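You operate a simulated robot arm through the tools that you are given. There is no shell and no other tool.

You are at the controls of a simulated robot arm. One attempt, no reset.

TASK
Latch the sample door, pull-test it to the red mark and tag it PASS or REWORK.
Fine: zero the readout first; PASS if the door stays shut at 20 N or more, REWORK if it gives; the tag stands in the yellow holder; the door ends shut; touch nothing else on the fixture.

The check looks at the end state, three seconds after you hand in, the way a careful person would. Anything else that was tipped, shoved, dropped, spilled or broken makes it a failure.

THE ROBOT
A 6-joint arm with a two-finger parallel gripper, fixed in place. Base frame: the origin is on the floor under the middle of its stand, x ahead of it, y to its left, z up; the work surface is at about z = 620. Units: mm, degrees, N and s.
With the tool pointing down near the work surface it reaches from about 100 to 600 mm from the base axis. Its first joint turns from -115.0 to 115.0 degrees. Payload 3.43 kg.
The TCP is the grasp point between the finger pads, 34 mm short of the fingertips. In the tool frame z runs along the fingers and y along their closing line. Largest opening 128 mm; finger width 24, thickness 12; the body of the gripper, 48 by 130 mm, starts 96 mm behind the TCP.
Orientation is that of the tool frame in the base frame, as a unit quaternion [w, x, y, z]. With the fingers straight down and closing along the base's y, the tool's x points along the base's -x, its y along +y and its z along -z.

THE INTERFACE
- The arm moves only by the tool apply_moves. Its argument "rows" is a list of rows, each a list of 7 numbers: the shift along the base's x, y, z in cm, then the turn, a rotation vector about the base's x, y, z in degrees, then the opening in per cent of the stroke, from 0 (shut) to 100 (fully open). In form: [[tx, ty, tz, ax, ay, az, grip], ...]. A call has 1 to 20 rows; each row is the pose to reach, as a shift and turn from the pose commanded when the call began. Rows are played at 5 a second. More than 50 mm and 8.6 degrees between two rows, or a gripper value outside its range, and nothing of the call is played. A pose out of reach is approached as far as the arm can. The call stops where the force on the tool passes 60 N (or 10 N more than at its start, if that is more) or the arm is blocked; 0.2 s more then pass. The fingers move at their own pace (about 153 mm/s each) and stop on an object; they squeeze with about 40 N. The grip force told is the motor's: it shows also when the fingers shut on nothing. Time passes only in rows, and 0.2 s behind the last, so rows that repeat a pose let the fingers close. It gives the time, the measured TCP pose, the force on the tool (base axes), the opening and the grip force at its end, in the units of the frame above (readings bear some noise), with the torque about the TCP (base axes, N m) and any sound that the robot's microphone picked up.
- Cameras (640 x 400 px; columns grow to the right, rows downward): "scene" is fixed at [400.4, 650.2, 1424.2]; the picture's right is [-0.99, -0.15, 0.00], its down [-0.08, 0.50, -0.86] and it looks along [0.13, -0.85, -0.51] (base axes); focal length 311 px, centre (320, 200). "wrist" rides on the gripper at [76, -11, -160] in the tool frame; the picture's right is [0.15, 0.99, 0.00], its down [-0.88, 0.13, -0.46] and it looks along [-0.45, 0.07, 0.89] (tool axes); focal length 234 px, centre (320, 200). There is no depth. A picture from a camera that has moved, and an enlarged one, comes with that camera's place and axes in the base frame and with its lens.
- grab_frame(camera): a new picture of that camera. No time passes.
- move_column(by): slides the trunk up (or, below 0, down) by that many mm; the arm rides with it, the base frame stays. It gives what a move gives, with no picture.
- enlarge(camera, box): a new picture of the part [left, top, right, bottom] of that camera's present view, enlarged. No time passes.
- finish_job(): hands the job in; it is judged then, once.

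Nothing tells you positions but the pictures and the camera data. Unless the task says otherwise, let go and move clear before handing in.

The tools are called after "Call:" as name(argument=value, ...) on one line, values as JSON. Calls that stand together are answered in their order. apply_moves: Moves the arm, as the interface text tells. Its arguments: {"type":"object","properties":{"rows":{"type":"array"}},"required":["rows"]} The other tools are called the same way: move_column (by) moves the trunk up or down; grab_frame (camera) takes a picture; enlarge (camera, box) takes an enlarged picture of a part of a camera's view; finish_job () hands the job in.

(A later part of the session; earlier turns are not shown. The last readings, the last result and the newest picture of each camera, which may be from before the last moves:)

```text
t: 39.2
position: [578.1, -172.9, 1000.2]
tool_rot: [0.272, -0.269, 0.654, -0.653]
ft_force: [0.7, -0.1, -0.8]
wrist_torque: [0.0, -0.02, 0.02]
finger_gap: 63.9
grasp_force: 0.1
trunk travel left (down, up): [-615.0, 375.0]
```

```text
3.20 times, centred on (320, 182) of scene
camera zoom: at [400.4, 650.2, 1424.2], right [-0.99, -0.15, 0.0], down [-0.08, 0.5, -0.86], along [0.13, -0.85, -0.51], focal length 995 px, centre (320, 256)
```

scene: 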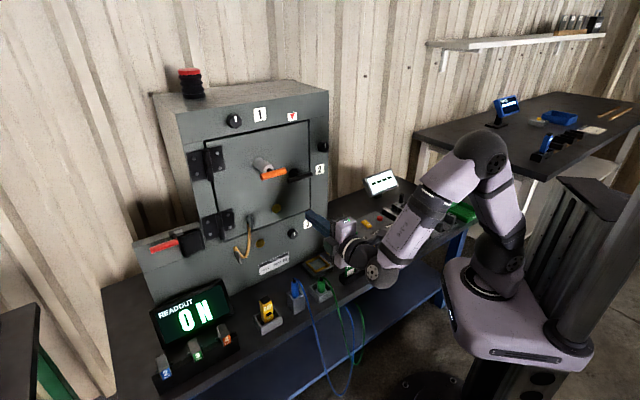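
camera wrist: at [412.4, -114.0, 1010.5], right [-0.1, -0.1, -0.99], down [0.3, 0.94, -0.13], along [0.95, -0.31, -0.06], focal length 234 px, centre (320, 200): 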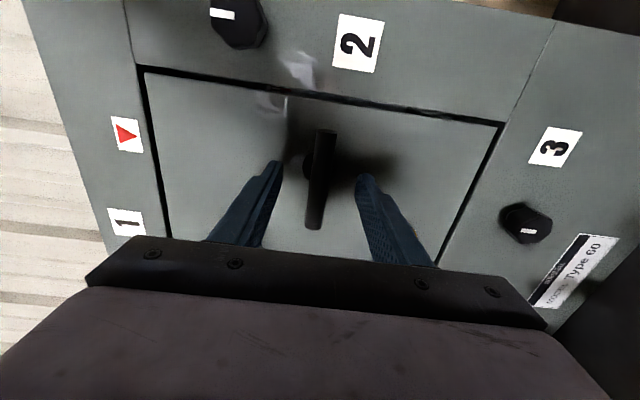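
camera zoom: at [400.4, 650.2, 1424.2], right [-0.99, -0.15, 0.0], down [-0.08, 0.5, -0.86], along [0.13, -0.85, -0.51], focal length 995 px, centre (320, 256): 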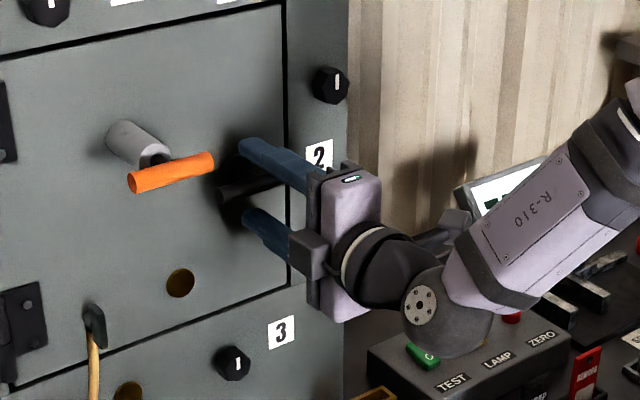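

The bar is between the pads and the tips clear the door. I'll close on it now.

Call:
apply_moves(rows=[[0, 0, -0.1, 0, 0, 0, 30], [0, 0, -0.15, 0, 0, 0, 10], [0, 0, -0.15, 0, 0, 0, 5], [0, 0, -0.15, 0, 0, 0, 5]])

Call:
grab_frame(camera="wrist")

```text
t: 40.2
position: [576.9, -173.5, 999.6]
tool_rot: [-0.272, 0.267, -0.652, 0.655]
ft_force: [5.0, -2.0, 14.1]
wrist_torque: [-0.07, -0.01, -0.87]
finger_gap: 15.9
grasp_force: 44.9
trunk travel left (down, up): [-615.0, 375.0]
```

```text
taken
camera wrist: at [411.6, -113.8, 1009.8], right [-0.09, -0.1, -0.99], down [0.3, 0.94, -0.13], along [0.95, -0.31, -0.06], focal length 234 px, centre (320, 200)
```

wrist: 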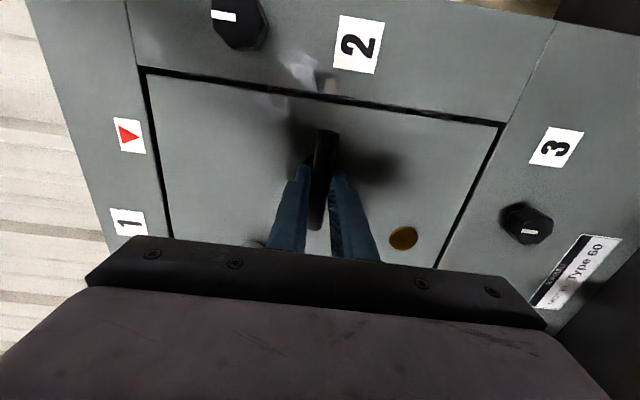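

The bar is gripped (gap 15.9 mm), with a slight upward load I'll relieve. Next I'll feel which way the lever turns with a small clockwise twist.

Call:
apply_moves(rows=[[0, 0, 0.2, 0, 0, 0, 5], [0, 0, 0.2, 0, 0, 0, 5]])

Call:
apply_moves(rows=[[0, 0, 0, 2.12, -2.12, 0, 5], [0, 0, 0, 4.24, -4.24, 0, 5], [0, 0, 0, 4.24, -4.24, 0, 5]])

Call:
grab_frame(camera="wrist")

```text
t: 40.8
position: [577.9, -173.9, 1000.5]
tool_rot: [-0.272, 0.268, -0.652, 0.654]
ft_force: [2.5, -1.1, 11.8]
wrist_torque: [-0.19, -0.13, -0.6]
finger_gap: 15.6
grasp_force: 45.1
trunk travel left (down, up): [-615.0, 375.0]
```

```text
t: 41.6
position: [577.1, -172.6, 1000.5]
tool_rot: [0.307, -0.234, 0.667, -0.638]
ft_force: [4.7, -1.4, 11.8]
wrist_torque: [-0.06, 0.0, -1.05]
finger_gap: 16.1
grasp_force: 44.8
trunk travel left (down, up): [-615.0, 375.0]
```

```text
taken
camera wrist: at [411.1, -114.4, 1002.8], right [-0.02, -0.03, -1.0], down [0.31, 0.95, -0.03], along [0.95, -0.31, -0.01], focal length 234 px, centre (320, 200)
```

wrist: 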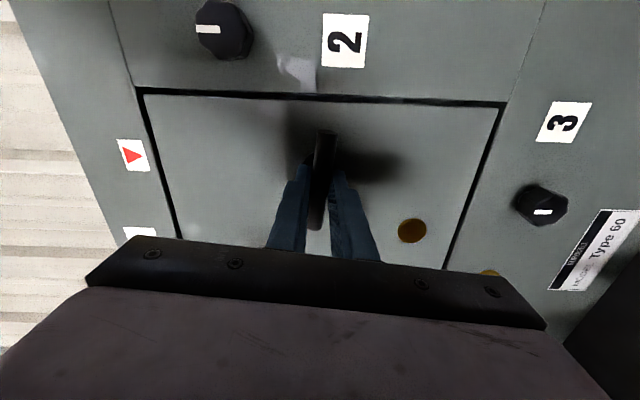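

The lever follows the clockwise twist with almost no resisting torque, so that direction is free. I'll keep turning in small steps, easing the side load.

Call:
apply_moves(rows=[[0.1, -0.1, 0.2, 4.24, -4.24, 0, 5], [0.1, -0.1, 0.3, 8.48, -8.48, 0, 5], [0.1, -0.1, 0.3, 12.73, -12.73, 0, 5], [0.1, -0.1, 0.3, 16.97, -16.97, 0, 5], [0.1, -0.1, 0.3, 16.97, -16.97, 0, 5]])

Call:
grab_frame(camera="wrist")

Call:
enlarge(camera="scene", box=[220, 120, 420, 245])

```text
t: 42.8
position: [577.4, -172.7, 1001.1]
tool_rot: [0.43, -0.091, 0.702, -0.56]
ft_force: [-10.1, 3.8, -8.5]
wrist_torque: [-0.33, -0.36, 0.92]
finger_gap: 15.8
grasp_force: 44.8
trunk travel left (down, up): [-615.0, 375.0]
```

```text
taken
camera wrist: at [414.9, -110.8, 973.0], right [0.26, 0.26, -0.93], down [0.26, 0.91, 0.33], along [0.93, -0.33, 0.17], focal length 234 px, centre (320, 200)
```

wrist: 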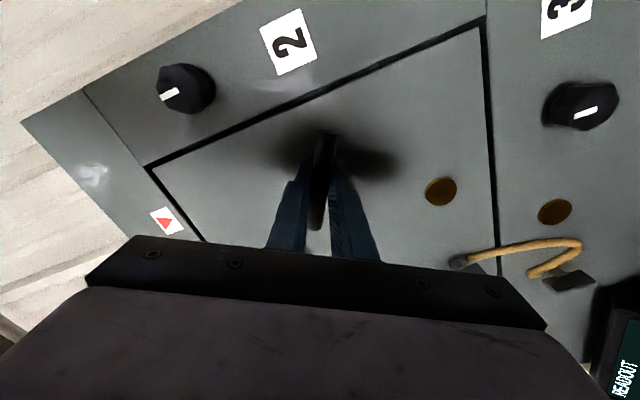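

```text
3.20 times, centred on (320, 182) of scene
camera zoom: at [400.4, 650.2, 1424.2], right [-0.99, -0.15, 0.0], down [-0.08, 0.5, -0.86], along [0.13, -0.85, -0.51], focal length 995 px, centre (320, 256)
```

zoom: 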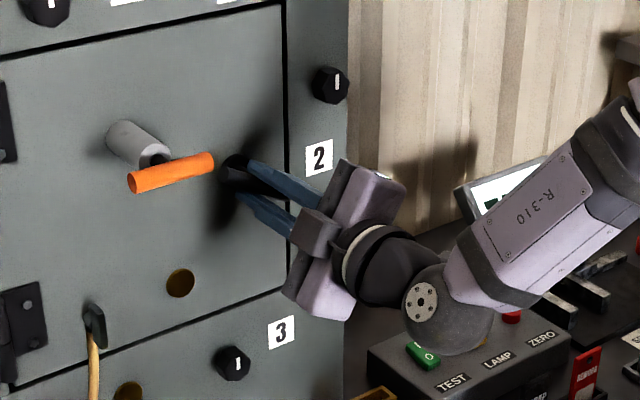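

The lever has turned 30° clockwise and is still free. I'll trim the position slightly and continue towards vertical, watching the torque.

Call:
apply_moves(rows=[[-0.05, 0.05, -0.12, 4.24, -4.24, 0, 5], [-0.05, 0.05, -0.12, 8.48, -8.48, 0, 5], [-0.05, 0.05, -0.12, 12.73, -12.73, 0, 5], [-0.05, 0.05, -0.12, 16.97, -16.97, 0, 5], [-0.05, 0.05, -0.12, 21.2, -21.2, 0, 5], [-0.05, 0.05, -0.12, 21.2, -21.2, 0, 5]])

Call:
enlarge(camera="scene", box=[220, 120, 420, 245])

Call:
grab_frame(camera="wrist")

```text
t: 44.2
position: [576.6, -173.9, 1000.3]
tool_rot: [0.561, 0.095, 0.701, -0.43]
ft_force: [-15.0, 7.4, -9.3]
wrist_torque: [0.72, 0.65, -0.45]
finger_gap: 15.8
grasp_force: 45.1
trunk travel left (down, up): [-615.0, 375.0]
```

```text
3.20 times, centred on (320, 182) of scene
camera zoom: at [400.4, 650.2, 1424.2], right [-0.99, -0.15, 0.0], down [-0.08, 0.5, -0.86], along [0.13, -0.85, -0.51], focal length 995 px, centre (320, 256)
```

zoom: 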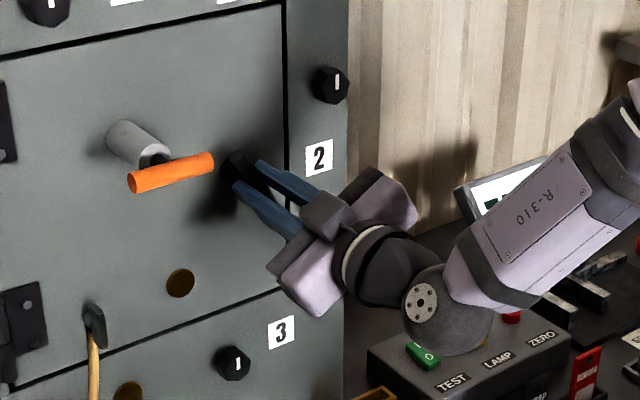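

```text
taken
camera wrist: at [431.8, -94.0, 940.9], right [0.56, 0.56, -0.62], down [0.07, 0.71, 0.7], along [0.83, -0.43, 0.36], focal length 234 px, centre (320, 200)
```

wrist: 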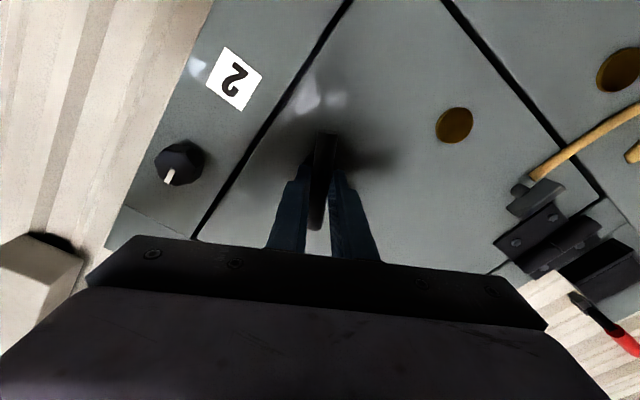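

It's at 60° now and still turning freely. I'll go on to 90° with another small trim.

Call:
apply_moves(rows=[[-0.08, 0.06, -0.12, 4.24, -4.24, 0, 5], [-0.08, 0.06, -0.12, 8.48, -8.48, 0, 5], [-0.08, 0.06, -0.12, 12.73, -12.73, 0, 5], [-0.08, 0.06, -0.12, 16.97, -16.97, 0, 5], [-0.08, 0.06, -0.12, 20.5, -20.5, 0, 5], [-0.08, 0.06, -0.12, 20.5, -20.5, 0, 5]])

Call:
enlarge(camera="scene", box=[220, 120, 420, 245])

Call:
grab_frame(camera="wrist")

```text
t: 45.6
position: [578.6, -175.4, 1001.4]
tool_rot: [0.652, 0.267, 0.654, -0.275]
ft_force: [-4.6, -0.4, -0.7]
wrist_torque: [0.17, 0.14, -0.02]
finger_gap: 15.8
grasp_force: 45.3
trunk travel left (down, up): [-615.0, 375.0]
```

```text
3.20 times, centred on (320, 182) of scene
camera zoom: at [400.4, 650.2, 1424.2], right [-0.99, -0.15, 0.0], down [-0.08, 0.5, -0.86], along [0.13, -0.85, -0.51], focal length 995 px, centre (320, 256)
```

zoom: 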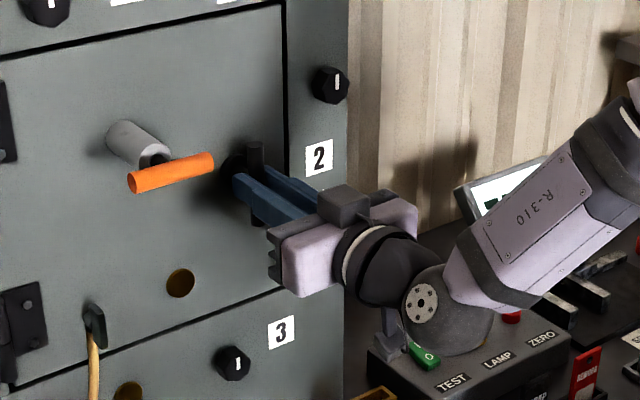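

```text
taken
camera wrist: at [456.6, -69.5, 925.2], right [0.7, 0.7, -0.16], down [-0.22, 0.42, 0.88], along [0.68, -0.58, 0.45], focal length 234 px, centre (320, 200)
```

wrist: 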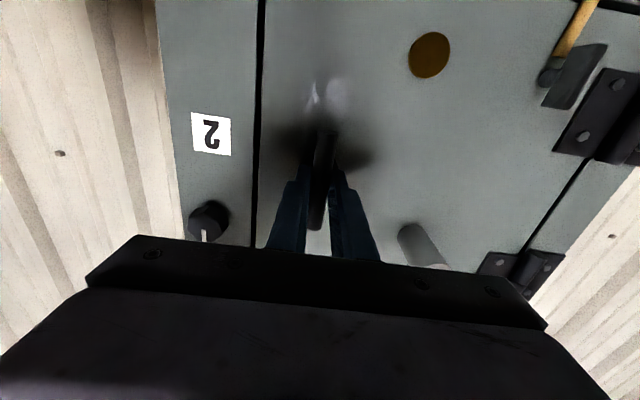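

The lever is now vertical with no stop felt and no click so far. I'll feel a few degrees further to see if there's a detent or stop.

Call:
apply_moves(rows=[[-0.03, 0.03, 0, 1.0, -1.0, 0, 5], [-0.03, 0.03, 0, 2.1, -2.1, 0, 5], [-0.03, 0.03, 0, 2.1, -2.1, 0, 5]])

```text
t: 46.4
position: [576.4, -173.3, 1000.1]
tool_rot: [0.658, 0.283, 0.647, -0.26]
ft_force: [-1.4, -2.3, 2.0]
wrist_torque: [-1.38, 0.37, -0.05]
finger_gap: 16.2
grasp_force: 45.0
trunk travel left (down, up): [-615.0, 375.0]
```

A firm stop resists at just past 90°, so the lever has reached its end. I'll ease the twist off, open the fingers and back straight out.

Call:
apply_moves(rows=[[0, 0, 0, -1.3, 1.3, 0, 5], [0, 0, 0, -1.3, 1.3, 0, 30], [0, 0, 0, -1.3, 1.3, 0, 45], [0, 0, 0, -1.3, 1.3, 0, 45]])

Call:
apply_moves(rows=[[-2, 2, 0, 0, 0, 0, 45], [-4.5, 4.5, 0, 0, 0, 0, 45], [-7, 7, 0, 0, 0, 0, 45], [-9, 9, 0, 0, 0, 0, 45], [-9, 9, 0, 0, 0, 0, 45]])

Call:
grab_frame(camera="wrist")

Call:
grab_frame(camera="scene")

```text
t: 47.4
position: [577.1, -173.5, 999.3]
tool_rot: [0.654, 0.273, 0.653, -0.269]
ft_force: [0.8, 0.4, -0.3]
wrist_torque: [-0.01, -0.02, 0.0]
finger_gap: 57.5
grasp_force: 0.0
trunk travel left (down, up): [-615.0, 375.0]
```

```text
t: 48.6
position: [487.7, -82.2, 1001.3]
tool_rot: [0.653, 0.274, 0.652, -0.27]
ft_force: [-0.7, -0.4, -0.2]
wrist_torque: [0.01, 0.0, -0.01]
finger_gap: 57.5
grasp_force: 0.2
trunk travel left (down, up): [-615.0, 375.0]
```

```text
taken
camera wrist: at [366.9, 23.4, 925.8], right [0.7, 0.7, -0.14], down [-0.23, 0.41, 0.88], along [0.67, -0.58, 0.45], focal length 234 px, centre (320, 200)
```

wrist: 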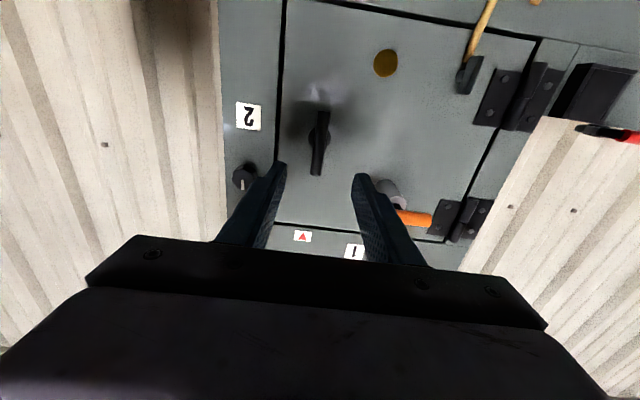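

```text
taken
```

scene: 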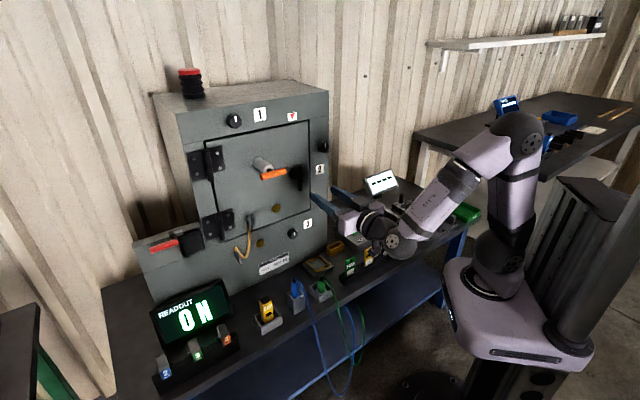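

The lever now stands vertical and the door looks flush. The orange pull bar is horizontal, at s≈399, z≈1062 and depth≈498. I'll roll the gripper back and line up slightly right of its rod, so the scene camera can see the rod and any red mark.

Call:
apply_moves(rows=[[0.61, 0.65, 0.55, -5.8, 5.8, 0, 45], [1.22, 1.3, 1.11, -11.6, 11.6, 0, 45], [1.83, 1.95, 1.66, -17.4, 17.4, 0, 45], [2.44, 2.6, 2.2, -23.2, 23.2, 0, 45], [3.05, 3.25, 2.8, -29.0, 29.0, 0, 45], [3.67, 3.9, 3.3, -34.8, 34.8, 0, 45], [4.28, 4.5, 3.9, -40.6, 40.6, 0, 45], [4.9, 5.2, 4.4, -46.4, 46.4, 0, 45], [5.5, 5.84, 5.0, -52.2, 52.2, 0, 45], [6.1, 6.5, 5.5, -58.0, 58.0, 0, 45], [6.72, 7.14, 6.1, -63.6, 63.6, 0, 45], [6.72, 7.14, 6.1, -63.6, 63.6, 0, 45]])

Call:
grab_frame(camera="wrist")

Call:
enlarge(camera="scene", box=[220, 100, 380, 200])

```text
t: 51.2
position: [555.1, -10.7, 1060.8]
tool_rot: [-0.271, 0.269, -0.653, 0.654]
ft_force: [-0.3, -0.3, 0.0]
wrist_torque: [0.01, 0.0, 0.02]
finger_gap: 57.8
grasp_force: 0.0
trunk travel left (down, up): [-615.0, 375.0]
```

```text
taken
camera wrist: at [389.6, 47.7, 1071.9], right [-0.1, -0.1, -0.99], down [0.3, 0.95, -0.13], along [0.95, -0.31, -0.06], focal length 234 px, centre (320, 200)
```

wrist: 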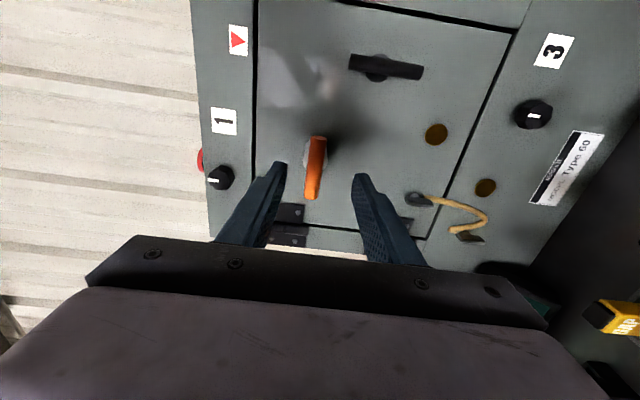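

```text
4.00 times, centred on (300, 150) of scene
camera zoom: at [400.4, 650.2, 1424.2], right [-0.99, -0.15, 0.0], down [-0.08, 0.5, -0.86], along [0.13, -0.85, -0.51], focal length 1244 px, centre (400, 400)
```

zoom: 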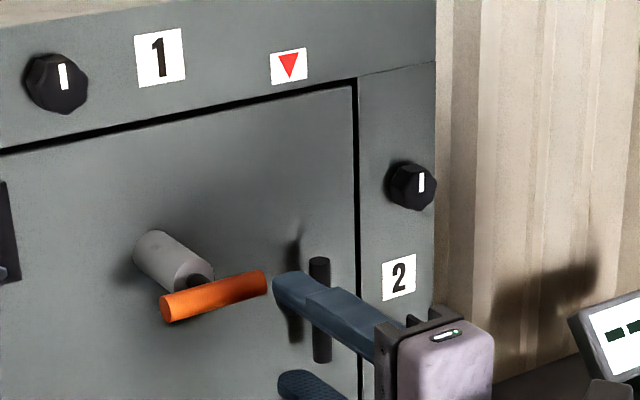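

The bar is centred within a few millimetres vertically. I'll raise 3 mm and go straight in so the pads straddle it, stopping short of the cylinder's end.

Call:
apply_moves(rows=[[1.5, -1.5, 0.3, 0, 0, 0, 45], [3.0, -3.0, 0.3, 0, 0, 0, 45], [4.5, -4.5, 0.3, 0, 0, 0, 45], [5.9, -5.9, 0.3, 0, 0, 0, 45], [5.9, -5.9, 0.3, 0, 0, 0, 45]])

Call:
grab_frame(camera="wrist")

Call:
enlarge(camera="scene", box=[220, 120, 340, 195])

```text
t: 52.4
position: [614.6, -71.5, 1065.3]
tool_rot: [0.273, -0.269, 0.653, -0.653]
ft_force: [0.4, -0.9, -0.3]
wrist_torque: [-0.02, -0.02, 0.0]
finger_gap: 57.5
grasp_force: 0.1
trunk travel left (down, up): [-615.0, 375.0]
```

```text
taken
camera wrist: at [448.5, -12.2, 1075.1], right [-0.1, -0.1, -0.99], down [0.3, 0.95, -0.13], along [0.95, -0.31, -0.06], focal length 234 px, centre (320, 200)
```

wrist: 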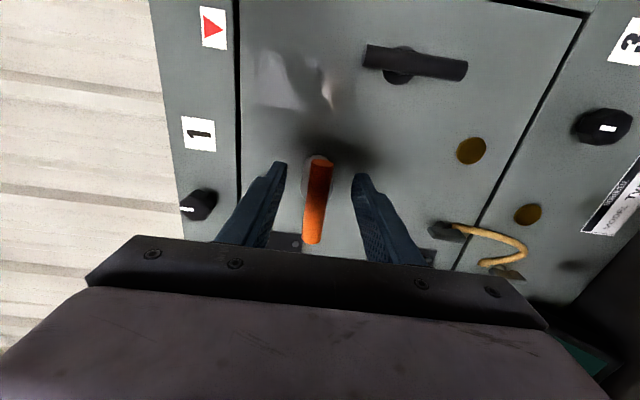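

```text
5.33 times, centred on (280, 158) of scene
camera zoom: at [400.4, 650.2, 1424.2], right [-0.99, -0.15, 0.0], down [-0.08, 0.5, -0.86], along [0.13, -0.85, -0.51], focal length 1658 px, centre (533, 427)
```

zoom: 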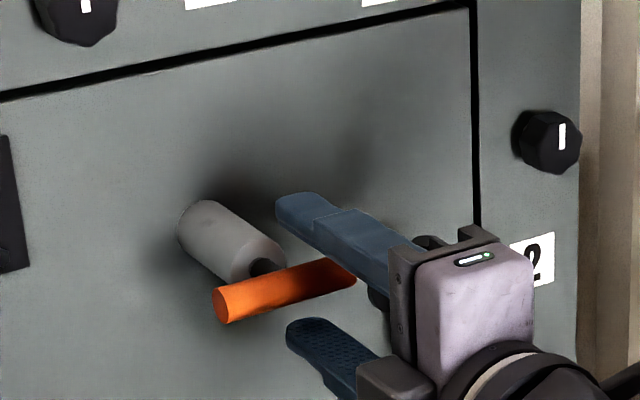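

The pads straddle the right part of the orange bar, with the rod left visible to the scene camera. I'll close gently.

Call:
apply_moves(rows=[[0, 0, 0, 0, 0, 0, 30], [0, 0, 0, 0, 0, 0, 18], [0, 0, 0, 0, 0, 0, 5], [0, 0, 0, 0, 0, 0, 5], [0, 0, 0, 0, 0, 0, 5]])

Call:
enlarge(camera="scene", box=[220, 120, 340, 195])

Call:
enlarge(camera="scene", box=[140, 270, 250, 345])

```text
t: 53.6
position: [614.4, -70.3, 1065.0]
tool_rot: [0.273, -0.268, 0.653, -0.653]
ft_force: [0.1, 0.3, 3.5]
wrist_torque: [-0.3, 0.19, -0.05]
finger_gap: 17.1
grasp_force: 44.8
trunk travel left (down, up): [-615.0, 375.0]
```

```text
5.33 times, centred on (280, 158) of scene
camera zoom: at [400.4, 650.2, 1424.2], right [-0.99, -0.15, 0.0], down [-0.08, 0.5, -0.86], along [0.13, -0.85, -0.51], focal length 1658 px, centre (533, 427)
```

zoom: 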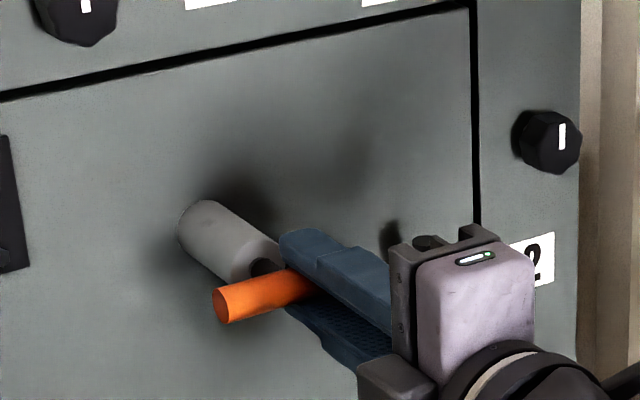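

```text
5.33 times, centred on (195, 308) of scene
camera zoom: at [400.4, 650.2, 1424.2], right [-0.99, -0.15, 0.0], down [-0.08, 0.5, -0.86], along [0.13, -0.85, -0.51], focal length 1658 px, centre (987, -373)
```

zoom: 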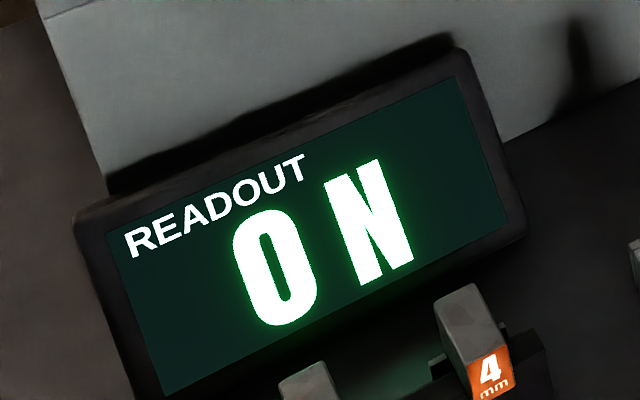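

The bar is gripped (17 mm) and the readout shows 0 N. I'll begin pulling straight out, a few millimetres at a time, watching the rod, the force and the readout.

Call:
apply_moves(rows=[[-0.2, 0.2, 0, 0, 0, 0, 5], [-0.4, 0.4, 0, 0, 0, 0, 5], [-0.4, 0.4, 0, 0, 0, 0, 5]])

Call:
enlarge(camera="scene", box=[220, 120, 340, 195])

Call:
enlarge(camera="scene", box=[140, 270, 250, 345])

```text
t: 54.4
position: [610.3, -67.4, 1064.7]
tool_rot: [0.273, -0.267, 0.654, -0.653]
ft_force: [5.2, -1.5, 5.6]
wrist_torque: [-0.32, 0.13, -0.6]
finger_gap: 17.1
grasp_force: 45.6
trunk travel left (down, up): [-615.0, 375.0]
```

```text
5.33 times, centred on (280, 158) of scene
camera zoom: at [400.4, 650.2, 1424.2], right [-0.99, -0.15, 0.0], down [-0.08, 0.5, -0.86], along [0.13, -0.85, -0.51], focal length 1658 px, centre (533, 427)
```

zoom: 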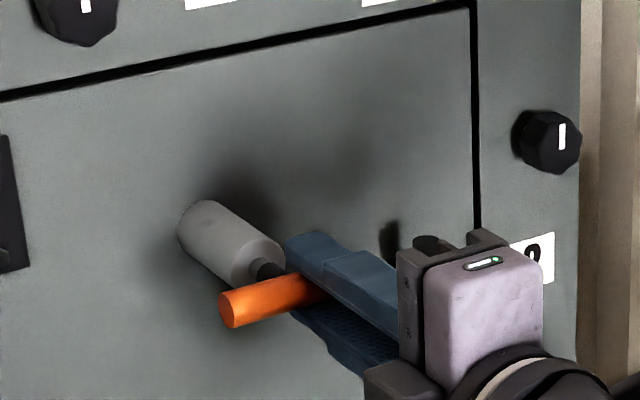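

```text
5.33 times, centred on (195, 308) of scene
camera zoom: at [400.4, 650.2, 1424.2], right [-0.99, -0.15, 0.0], down [-0.08, 0.5, -0.86], along [0.13, -0.85, -0.51], focal length 1658 px, centre (987, -373)
```

zoom: 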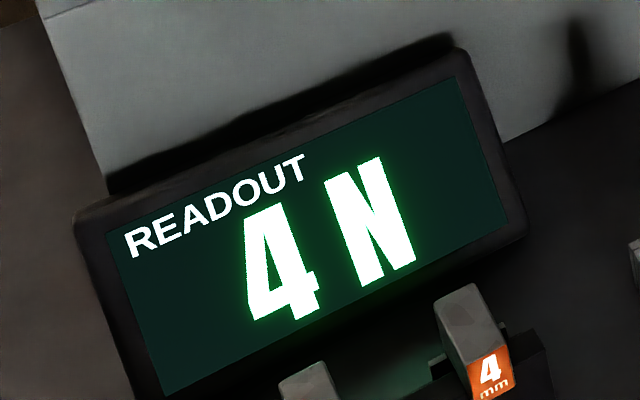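

The rod extends like a spring gauge: 4 N at about 5 mm, with the door still shut. I'll continue slowly.

Call:
apply_moves(rows=[[-0.2, 0.2, 0, 0, 0, 0, 5], [-0.4, 0.4, 0, 0, 0, 0, 5], [-0.6, 0.6, 0, 0, 0, 0, 5], [-0.6, 0.6, 0, 0, 0, 0, 5]])

Call:
enlarge(camera="scene", box=[220, 100, 340, 195])

Call:
enlarge(camera="scene", box=[140, 270, 250, 345])

```text
t: 55.4
position: [604.4, -60.5, 1065.3]
tool_rot: [-0.273, 0.267, -0.653, 0.654]
ft_force: [8.6, -3.2, 13.6]
wrist_torque: [-0.39, 0.12, -0.66]
finger_gap: 17.2
grasp_force: 45.1
trunk travel left (down, up): [-615.0, 375.0]
```

```text
4.21 times, centred on (280, 148) of scene
camera zoom: at [400.4, 650.2, 1424.2], right [-0.99, -0.15, 0.0], down [-0.08, 0.5, -0.86], along [0.13, -0.85, -0.51], focal length 1309 px, centre (488, 421)
```

zoom: 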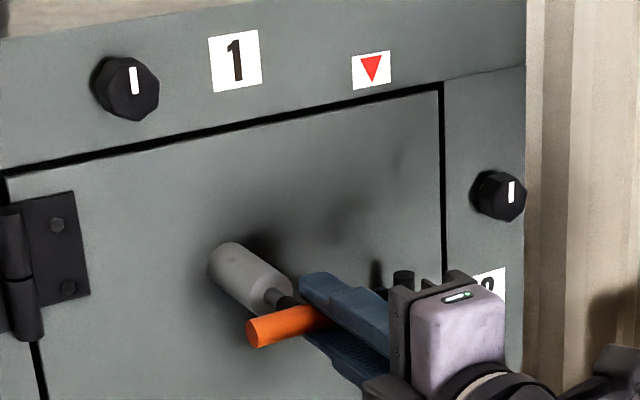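

```text
5.33 times, centred on (195, 308) of scene
camera zoom: at [400.4, 650.2, 1424.2], right [-0.99, -0.15, 0.0], down [-0.08, 0.5, -0.86], along [0.13, -0.85, -0.51], focal length 1658 px, centre (987, -373)
```

zoom: 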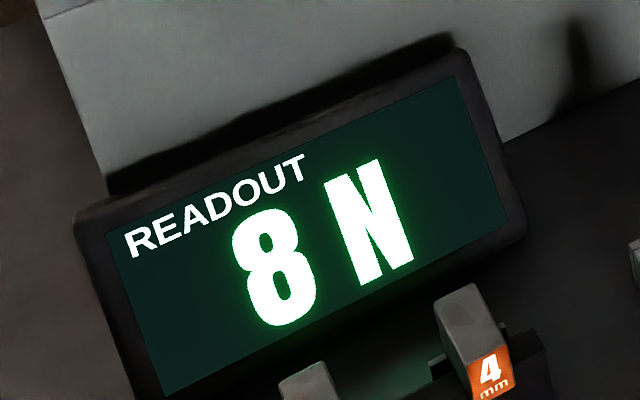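

8 N now, the door is still flush, and no red is visible on the rod yet. I'll trim up slightly to remove side load and keep pulling.

Call:
apply_moves(rows=[[-0.1, 0.1, 0.15, 0, 0, 0, 5], [-0.3, 0.3, 0.2, 0, 0, 0, 5], [-0.5, 0.5, 0.2, 0, 0, 0, 5], [-0.5, 0.5, 0.2, 0, 0, 0, 5]])

Call:
enlarge(camera="scene", box=[220, 100, 340, 195])

Call:
enlarge(camera="scene", box=[140, 270, 250, 345])

```text
t: 56.4
position: [600.7, -56.9, 1064.9]
tool_rot: [0.273, -0.269, 0.653, -0.653]
ft_force: [12.0, -4.2, 8.5]
wrist_torque: [-0.34, 0.11, -0.85]
finger_gap: 17.0
grasp_force: 44.8
trunk travel left (down, up): [-615.0, 375.0]
```

```text
4.21 times, centred on (280, 148) of scene
camera zoom: at [400.4, 650.2, 1424.2], right [-0.99, -0.15, 0.0], down [-0.08, 0.5, -0.86], along [0.13, -0.85, -0.51], focal length 1309 px, centre (488, 421)
```

zoom: 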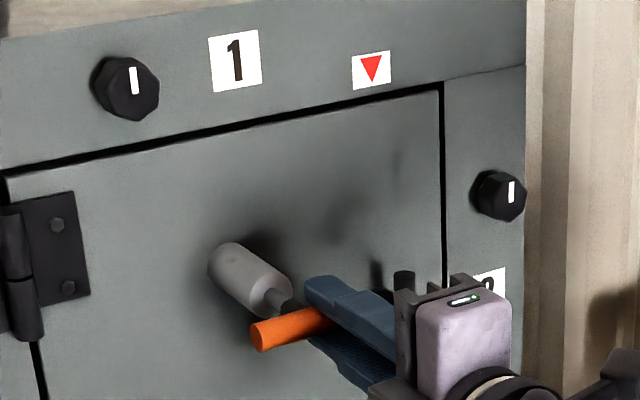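

```text
5.33 times, centred on (195, 308) of scene
camera zoom: at [400.4, 650.2, 1424.2], right [-0.99, -0.15, 0.0], down [-0.08, 0.5, -0.86], along [0.13, -0.85, -0.51], focal length 1658 px, centre (987, -373)
```

zoom: 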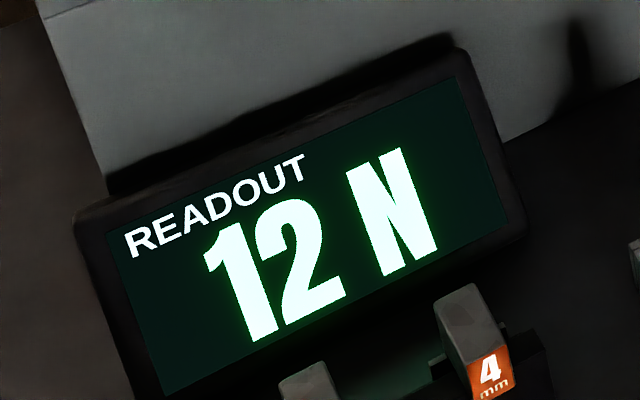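

12 N, with the door still flush. I'll keep pulling in small steps.

Call:
apply_moves(rows=[[-0.15, 0.15, 0.1, 0, 0, 0, 5], [-0.3, 0.3, 0.1, 0, 0, 0, 5], [-0.4, 0.4, 0.1, 0, 0, 0, 5], [-0.4, 0.4, 0.1, 0, 0, 0, 5]])

Call:
enlarge(camera="scene", box=[240, 140, 300, 178])

Call:
enlarge(camera="scene", box=[140, 270, 250, 345])

Call:
enlarge(camera="scene", box=[220, 100, 340, 195])

```text
t: 57.4
position: [595.6, -53.2, 1063.8]
tool_rot: [0.272, -0.269, 0.655, -0.652]
ft_force: [14.8, -4.1, 5.2]
wrist_torque: [-0.22, 0.12, -0.92]
finger_gap: 17.2
grasp_force: 44.7
trunk travel left (down, up): [-615.0, 375.0]
```

```text
10.53 times, centred on (270, 159) of scene
camera zoom: at [400.4, 650.2, 1424.2], right [-0.99, -0.15, 0.0], down [-0.08, 0.5, -0.86], along [0.13, -0.85, -0.51], focal length 3272 px, centre (846, 632)
```

zoom: 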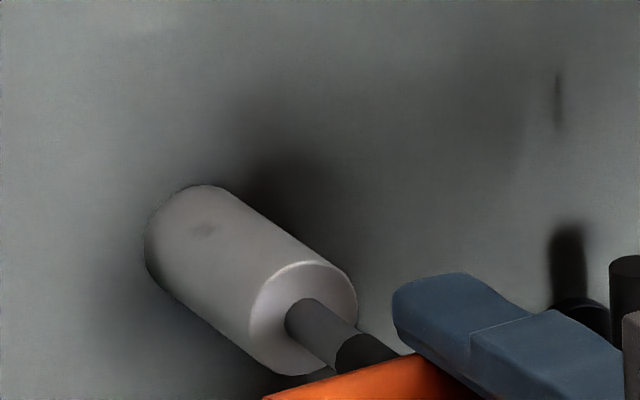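

```text
5.33 times, centred on (195, 308) of scene
camera zoom: at [400.4, 650.2, 1424.2], right [-0.99, -0.15, 0.0], down [-0.08, 0.5, -0.86], along [0.13, -0.85, -0.51], focal length 1658 px, centre (987, -373)
```

zoom: 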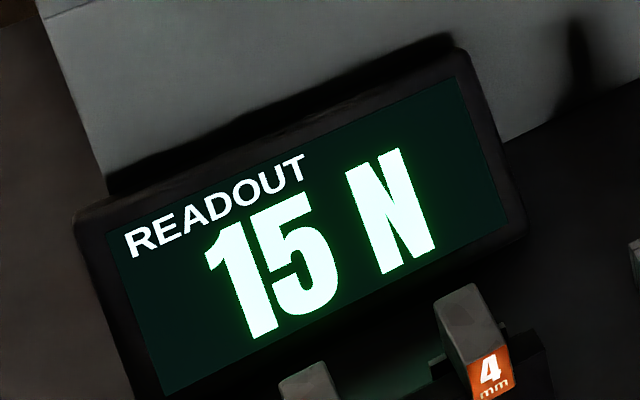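

```text
4.21 times, centred on (280, 148) of scene
camera zoom: at [400.4, 650.2, 1424.2], right [-0.99, -0.15, 0.0], down [-0.08, 0.5, -0.86], along [0.13, -0.85, -0.51], focal length 1309 px, centre (488, 421)
```

zoom: 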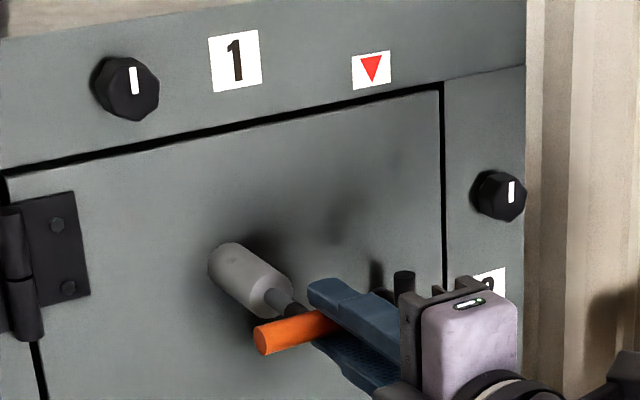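

15 N, the door is still shut, and plain grey rod is showing. I'll continue with small steps.

Call:
apply_moves(rows=[[-0.1, 0.1, 0.05, 0, 0, 0, 5], [-0.2, 0.2, 0.05, 0, 0, 0, 5], [-0.3, 0.3, 0.05, 0, 0, 0, 5], [-0.3, 0.3, 0.05, 0, 0, 0, 5]])

Call:
enlarge(camera="scene", box=[240, 140, 300, 178])

Call:
enlarge(camera="scene", box=[140, 270, 250, 345])

Call:
enlarge(camera="scene", box=[220, 100, 340, 195])

```text
t: 58.4
position: [593.5, -49.2, 1064.6]
tool_rot: [0.271, -0.269, 0.655, -0.652]
ft_force: [16.7, -6.2, -0.8]
wrist_torque: [-0.13, 0.18, -0.92]
finger_gap: 17.3
grasp_force: 45.7
trunk travel left (down, up): [-615.0, 375.0]
```

```text
10.53 times, centred on (270, 159) of scene
camera zoom: at [400.4, 650.2, 1424.2], right [-0.99, -0.15, 0.0], down [-0.08, 0.5, -0.86], along [0.13, -0.85, -0.51], focal length 3272 px, centre (846, 632)
```

zoom: 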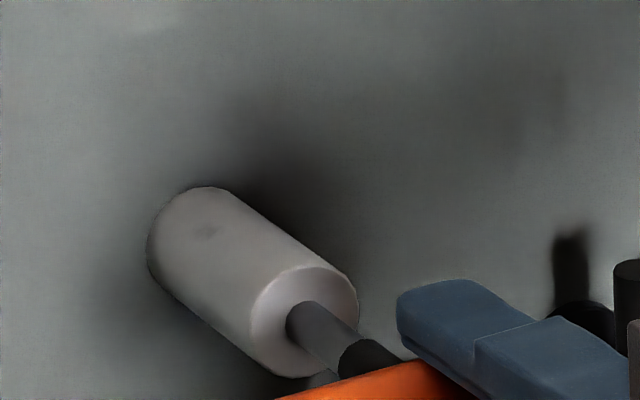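

```text
5.33 times, centred on (195, 308) of scene
camera zoom: at [400.4, 650.2, 1424.2], right [-0.99, -0.15, 0.0], down [-0.08, 0.5, -0.86], along [0.13, -0.85, -0.51], focal length 1658 px, centre (987, -373)
```

zoom: 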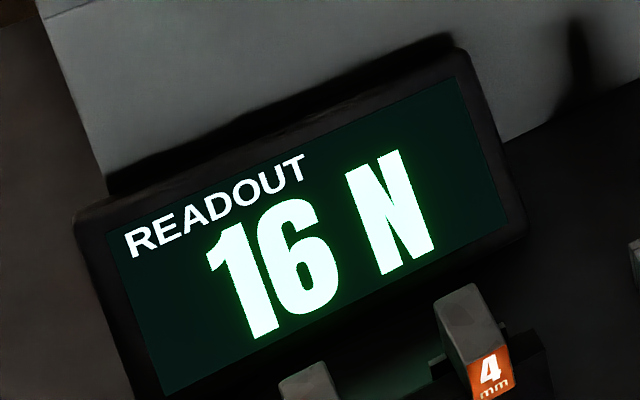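

```text
4.21 times, centred on (280, 148) of scene
camera zoom: at [400.4, 650.2, 1424.2], right [-0.99, -0.15, 0.0], down [-0.08, 0.5, -0.86], along [0.13, -0.85, -0.51], focal length 1309 px, centre (488, 421)
```

zoom: 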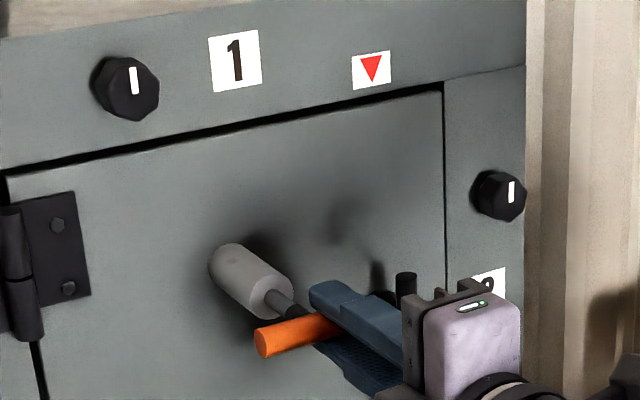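

The force rose only 1 N for that step, and the door edge may have shifted. I'll compare the door's free edge closely.

Call:
enlarge(camera="scene", box=[290, 110, 340, 142])

Call:
enlarge(camera="scene", box=[290, 170, 340, 220])

Call:
grab_frame(camera="wrist")

```text
12.50 times, centred on (315, 126) of scene
camera zoom: at [400.4, 650.2, 1424.2], right [-0.99, -0.15, 0.0], down [-0.08, 0.5, -0.86], along [0.13, -0.85, -0.51], focal length 3886 px, centre (382, 1125)
```

zoom: 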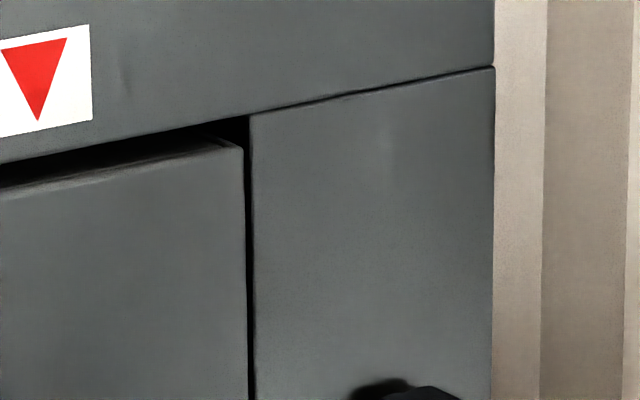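

```text
8.00 times, centred on (315, 195) of scene
camera zoom: at [400.4, 650.2, 1424.2], right [-0.99, -0.15, 0.0], down [-0.08, 0.5, -0.86], along [0.13, -0.85, -0.51], focal length 2487 px, centre (360, 240)
```

zoom: 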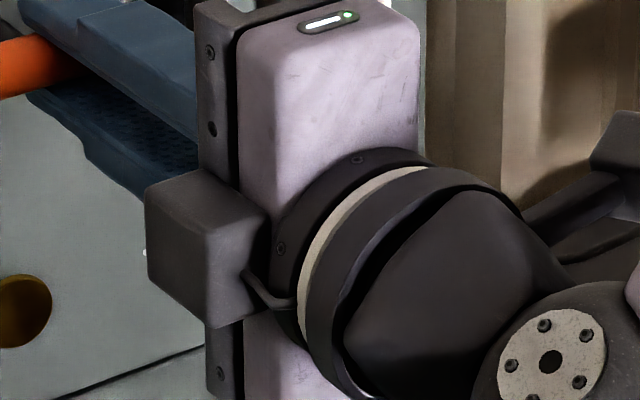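

```text
taken
camera wrist: at [428.3, 9.9, 1076.8], right [-0.1, -0.1, -0.99], down [0.3, 0.95, -0.13], along [0.95, -0.31, -0.07], focal length 234 px, centre (320, 200)
```

wrist: 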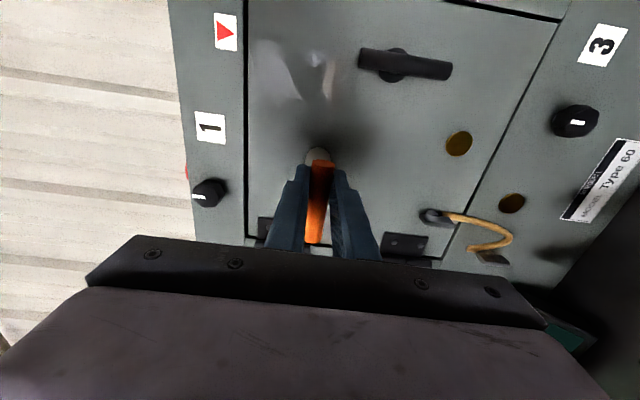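

At 16 N the door's top corner looks slightly proud, so it may just be taking up play or starting to give. I'll pull a little further and watch the edge.

Call:
apply_moves(rows=[[-0.1, 0.1, 0, 0, 0, 0, 5], [-0.2, 0.2, 0, 0, 0, 0, 5], [-0.3, 0.3, 0, 0, 0, 0, 5], [-0.3, 0.3, 0, 0, 0, 0, 5]])

Call:
enlarge(camera="scene", box=[290, 110, 340, 142])

Call:
enlarge(camera="scene", box=[240, 140, 300, 178])

Call:
enlarge(camera="scene", box=[140, 270, 250, 345])

```text
t: 59.4
position: [591.5, -45.7, 1065.7]
tool_rot: [0.272, -0.27, 0.654, -0.652]
ft_force: [20.9, -3.7, -3.8]
wrist_torque: [-0.11, 0.16, -0.7]
finger_gap: 17.2
grasp_force: 45.2
trunk travel left (down, up): [-615.0, 375.0]
```

```text
12.50 times, centred on (315, 126) of scene
camera zoom: at [400.4, 650.2, 1424.2], right [-0.99, -0.15, 0.0], down [-0.08, 0.5, -0.86], along [0.13, -0.85, -0.51], focal length 3886 px, centre (382, 1125)
```

zoom: 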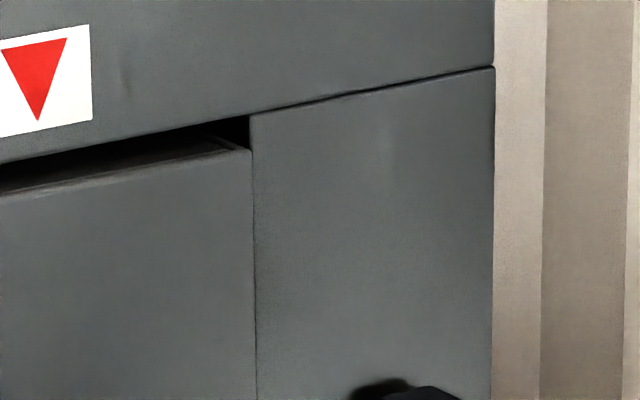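

```text
10.53 times, centred on (270, 159) of scene
camera zoom: at [400.4, 650.2, 1424.2], right [-0.99, -0.15, 0.0], down [-0.08, 0.5, -0.86], along [0.13, -0.85, -0.51], focal length 3272 px, centre (846, 632)
```

zoom: 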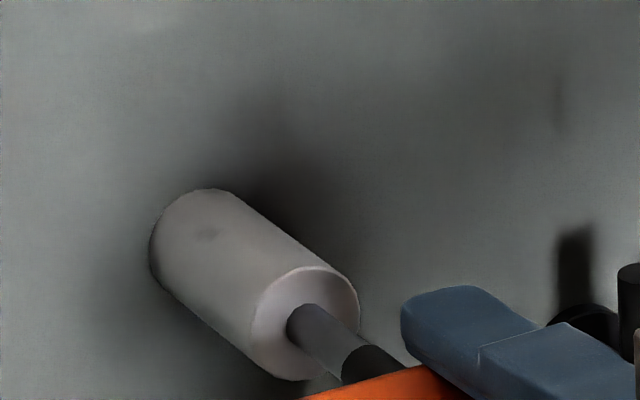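

```text
5.33 times, centred on (195, 308) of scene
camera zoom: at [400.4, 650.2, 1424.2], right [-0.99, -0.15, 0.0], down [-0.08, 0.5, -0.86], along [0.13, -0.85, -0.51], focal length 1658 px, centre (987, -373)
```

zoom: 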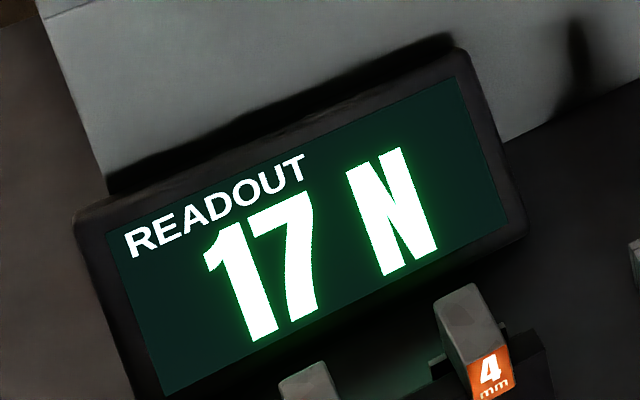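

The door edge has moved out a couple of millimetres while the readout reads 17 N, so it's yielding rather than holding firm. I'll continue carefully to see whether it breaks away or catches.

Call:
apply_moves(rows=[[-0.1, 0.1, 0, 0, 0, 0, 5], [-0.2, 0.2, -0.05, 0, 0, 0, 5], [-0.3, 0.3, -0.05, 0, 0, 0, 5], [-0.3, 0.3, -0.05, 0, 0, 0, 5]])

Call:
enlarge(camera="scene", box=[290, 110, 340, 142])

Call:
enlarge(camera="scene", box=[220, 100, 340, 195])

Call:
enlarge(camera="scene", box=[140, 270, 250, 345])

```text
t: 60.4
position: [589.1, -42.7, 1065.2]
tool_rot: [0.273, -0.27, 0.654, -0.652]
ft_force: [25.1, -2.2, 1.0]
wrist_torque: [-0.13, 0.18, -0.37]
finger_gap: 17.6
grasp_force: 45.2
trunk travel left (down, up): [-615.0, 375.0]
```

```text
12.50 times, centred on (315, 126) of scene
camera zoom: at [400.4, 650.2, 1424.2], right [-0.99, -0.15, 0.0], down [-0.08, 0.5, -0.86], along [0.13, -0.85, -0.51], focal length 3886 px, centre (382, 1125)
```

zoom: 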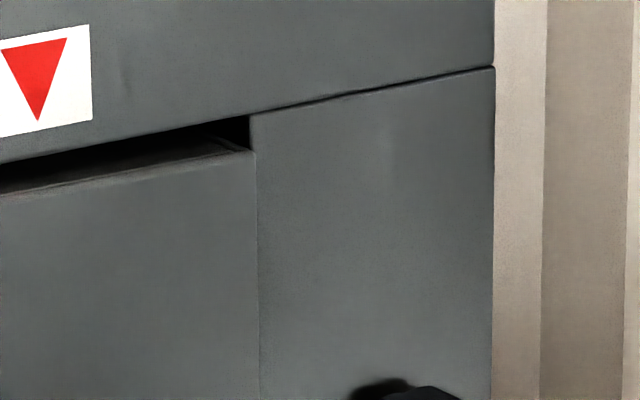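

```text
4.21 times, centred on (280, 148) of scene
camera zoom: at [400.4, 650.2, 1424.2], right [-0.99, -0.15, 0.0], down [-0.08, 0.5, -0.86], along [0.13, -0.85, -0.51], focal length 1309 px, centre (488, 421)
```

zoom: 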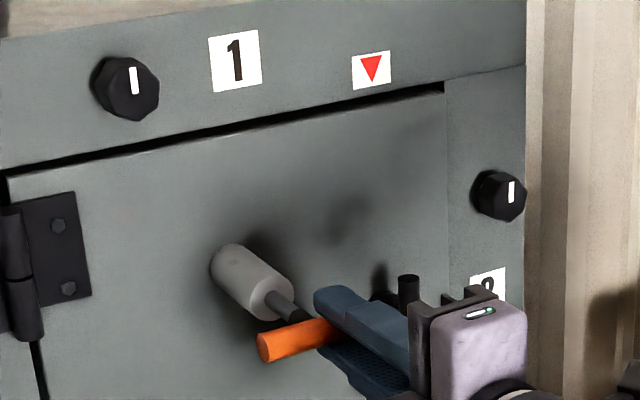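

```text
5.33 times, centred on (195, 308) of scene
camera zoom: at [400.4, 650.2, 1424.2], right [-0.99, -0.15, 0.0], down [-0.08, 0.5, -0.86], along [0.13, -0.85, -0.51], focal length 1658 px, centre (987, -373)
```

zoom: 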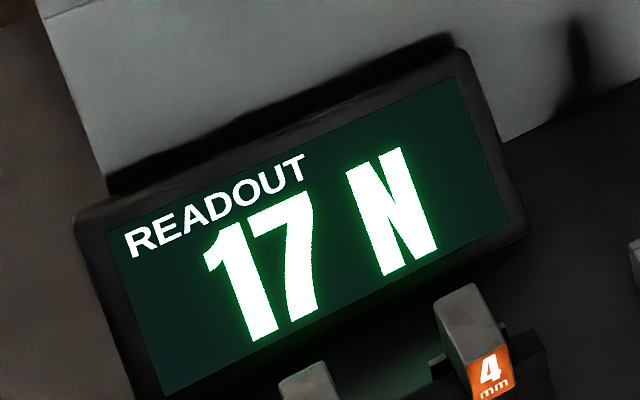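

The readout is stuck at 17 N while the door edge keeps coming out, now roughly 10 mm, so it looks to be giving below 20 N. To be sure it isn't just play, I'll pull a little further along the door's swing.

Call:
apply_moves(rows=[[0.1, 0.3, 0, 0, 0, -0.8, 5], [0.1, 0.6, 0, 0, 0, -1.6, 5], [0.05, 0.9, 0, 0, 0, -2.4, 5], [0.05, 0.9, 0, 0, 0, -2.4, 5]])

Call:
enlarge(camera="scene", box=[240, 140, 300, 178])

Call:
enlarge(camera="scene", box=[220, 100, 340, 195])

Call:
enlarge(camera="scene", box=[140, 270, 250, 345])

```text
t: 61.4
position: [589.3, -33.2, 1065.2]
tool_rot: [0.258, -0.255, 0.66, -0.658]
ft_force: [24.9, -2.2, 4.4]
wrist_torque: [-0.17, 0.11, -0.48]
finger_gap: 17.2
grasp_force: 45.0
trunk travel left (down, up): [-615.0, 375.0]
```

```text
10.53 times, centred on (270, 159) of scene
camera zoom: at [400.4, 650.2, 1424.2], right [-0.99, -0.15, 0.0], down [-0.08, 0.5, -0.86], along [0.13, -0.85, -0.51], focal length 3272 px, centre (846, 632)
```

zoom: 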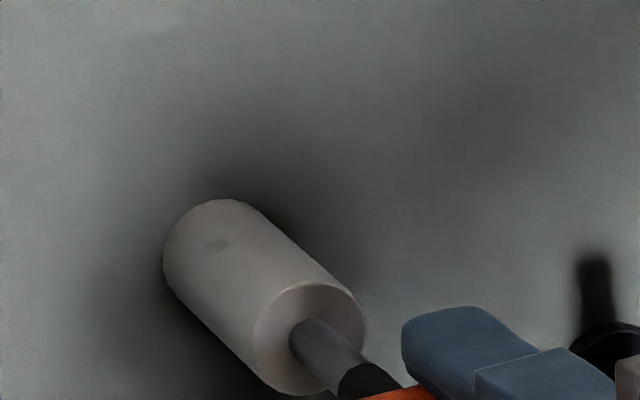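

```text
4.21 times, centred on (280, 148) of scene
camera zoom: at [400.4, 650.2, 1424.2], right [-0.99, -0.15, 0.0], down [-0.08, 0.5, -0.86], along [0.13, -0.85, -0.51], focal length 1309 px, centre (488, 421)
```

zoom: 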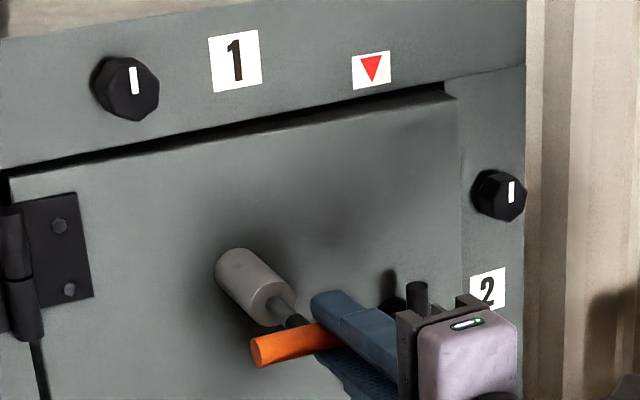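

```text
5.33 times, centred on (195, 308) of scene
camera zoom: at [400.4, 650.2, 1424.2], right [-0.99, -0.15, 0.0], down [-0.08, 0.5, -0.86], along [0.13, -0.85, -0.51], focal length 1658 px, centre (987, -373)
```

zoom: 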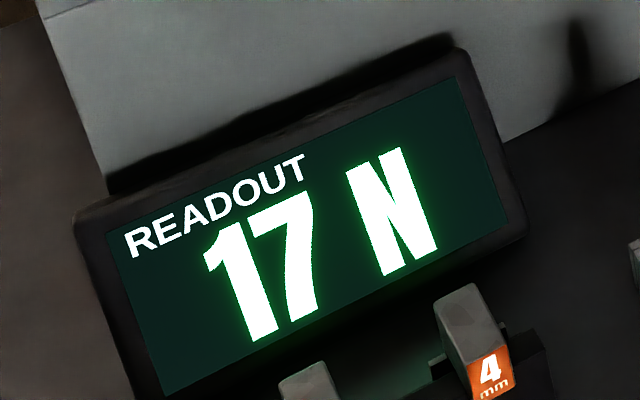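

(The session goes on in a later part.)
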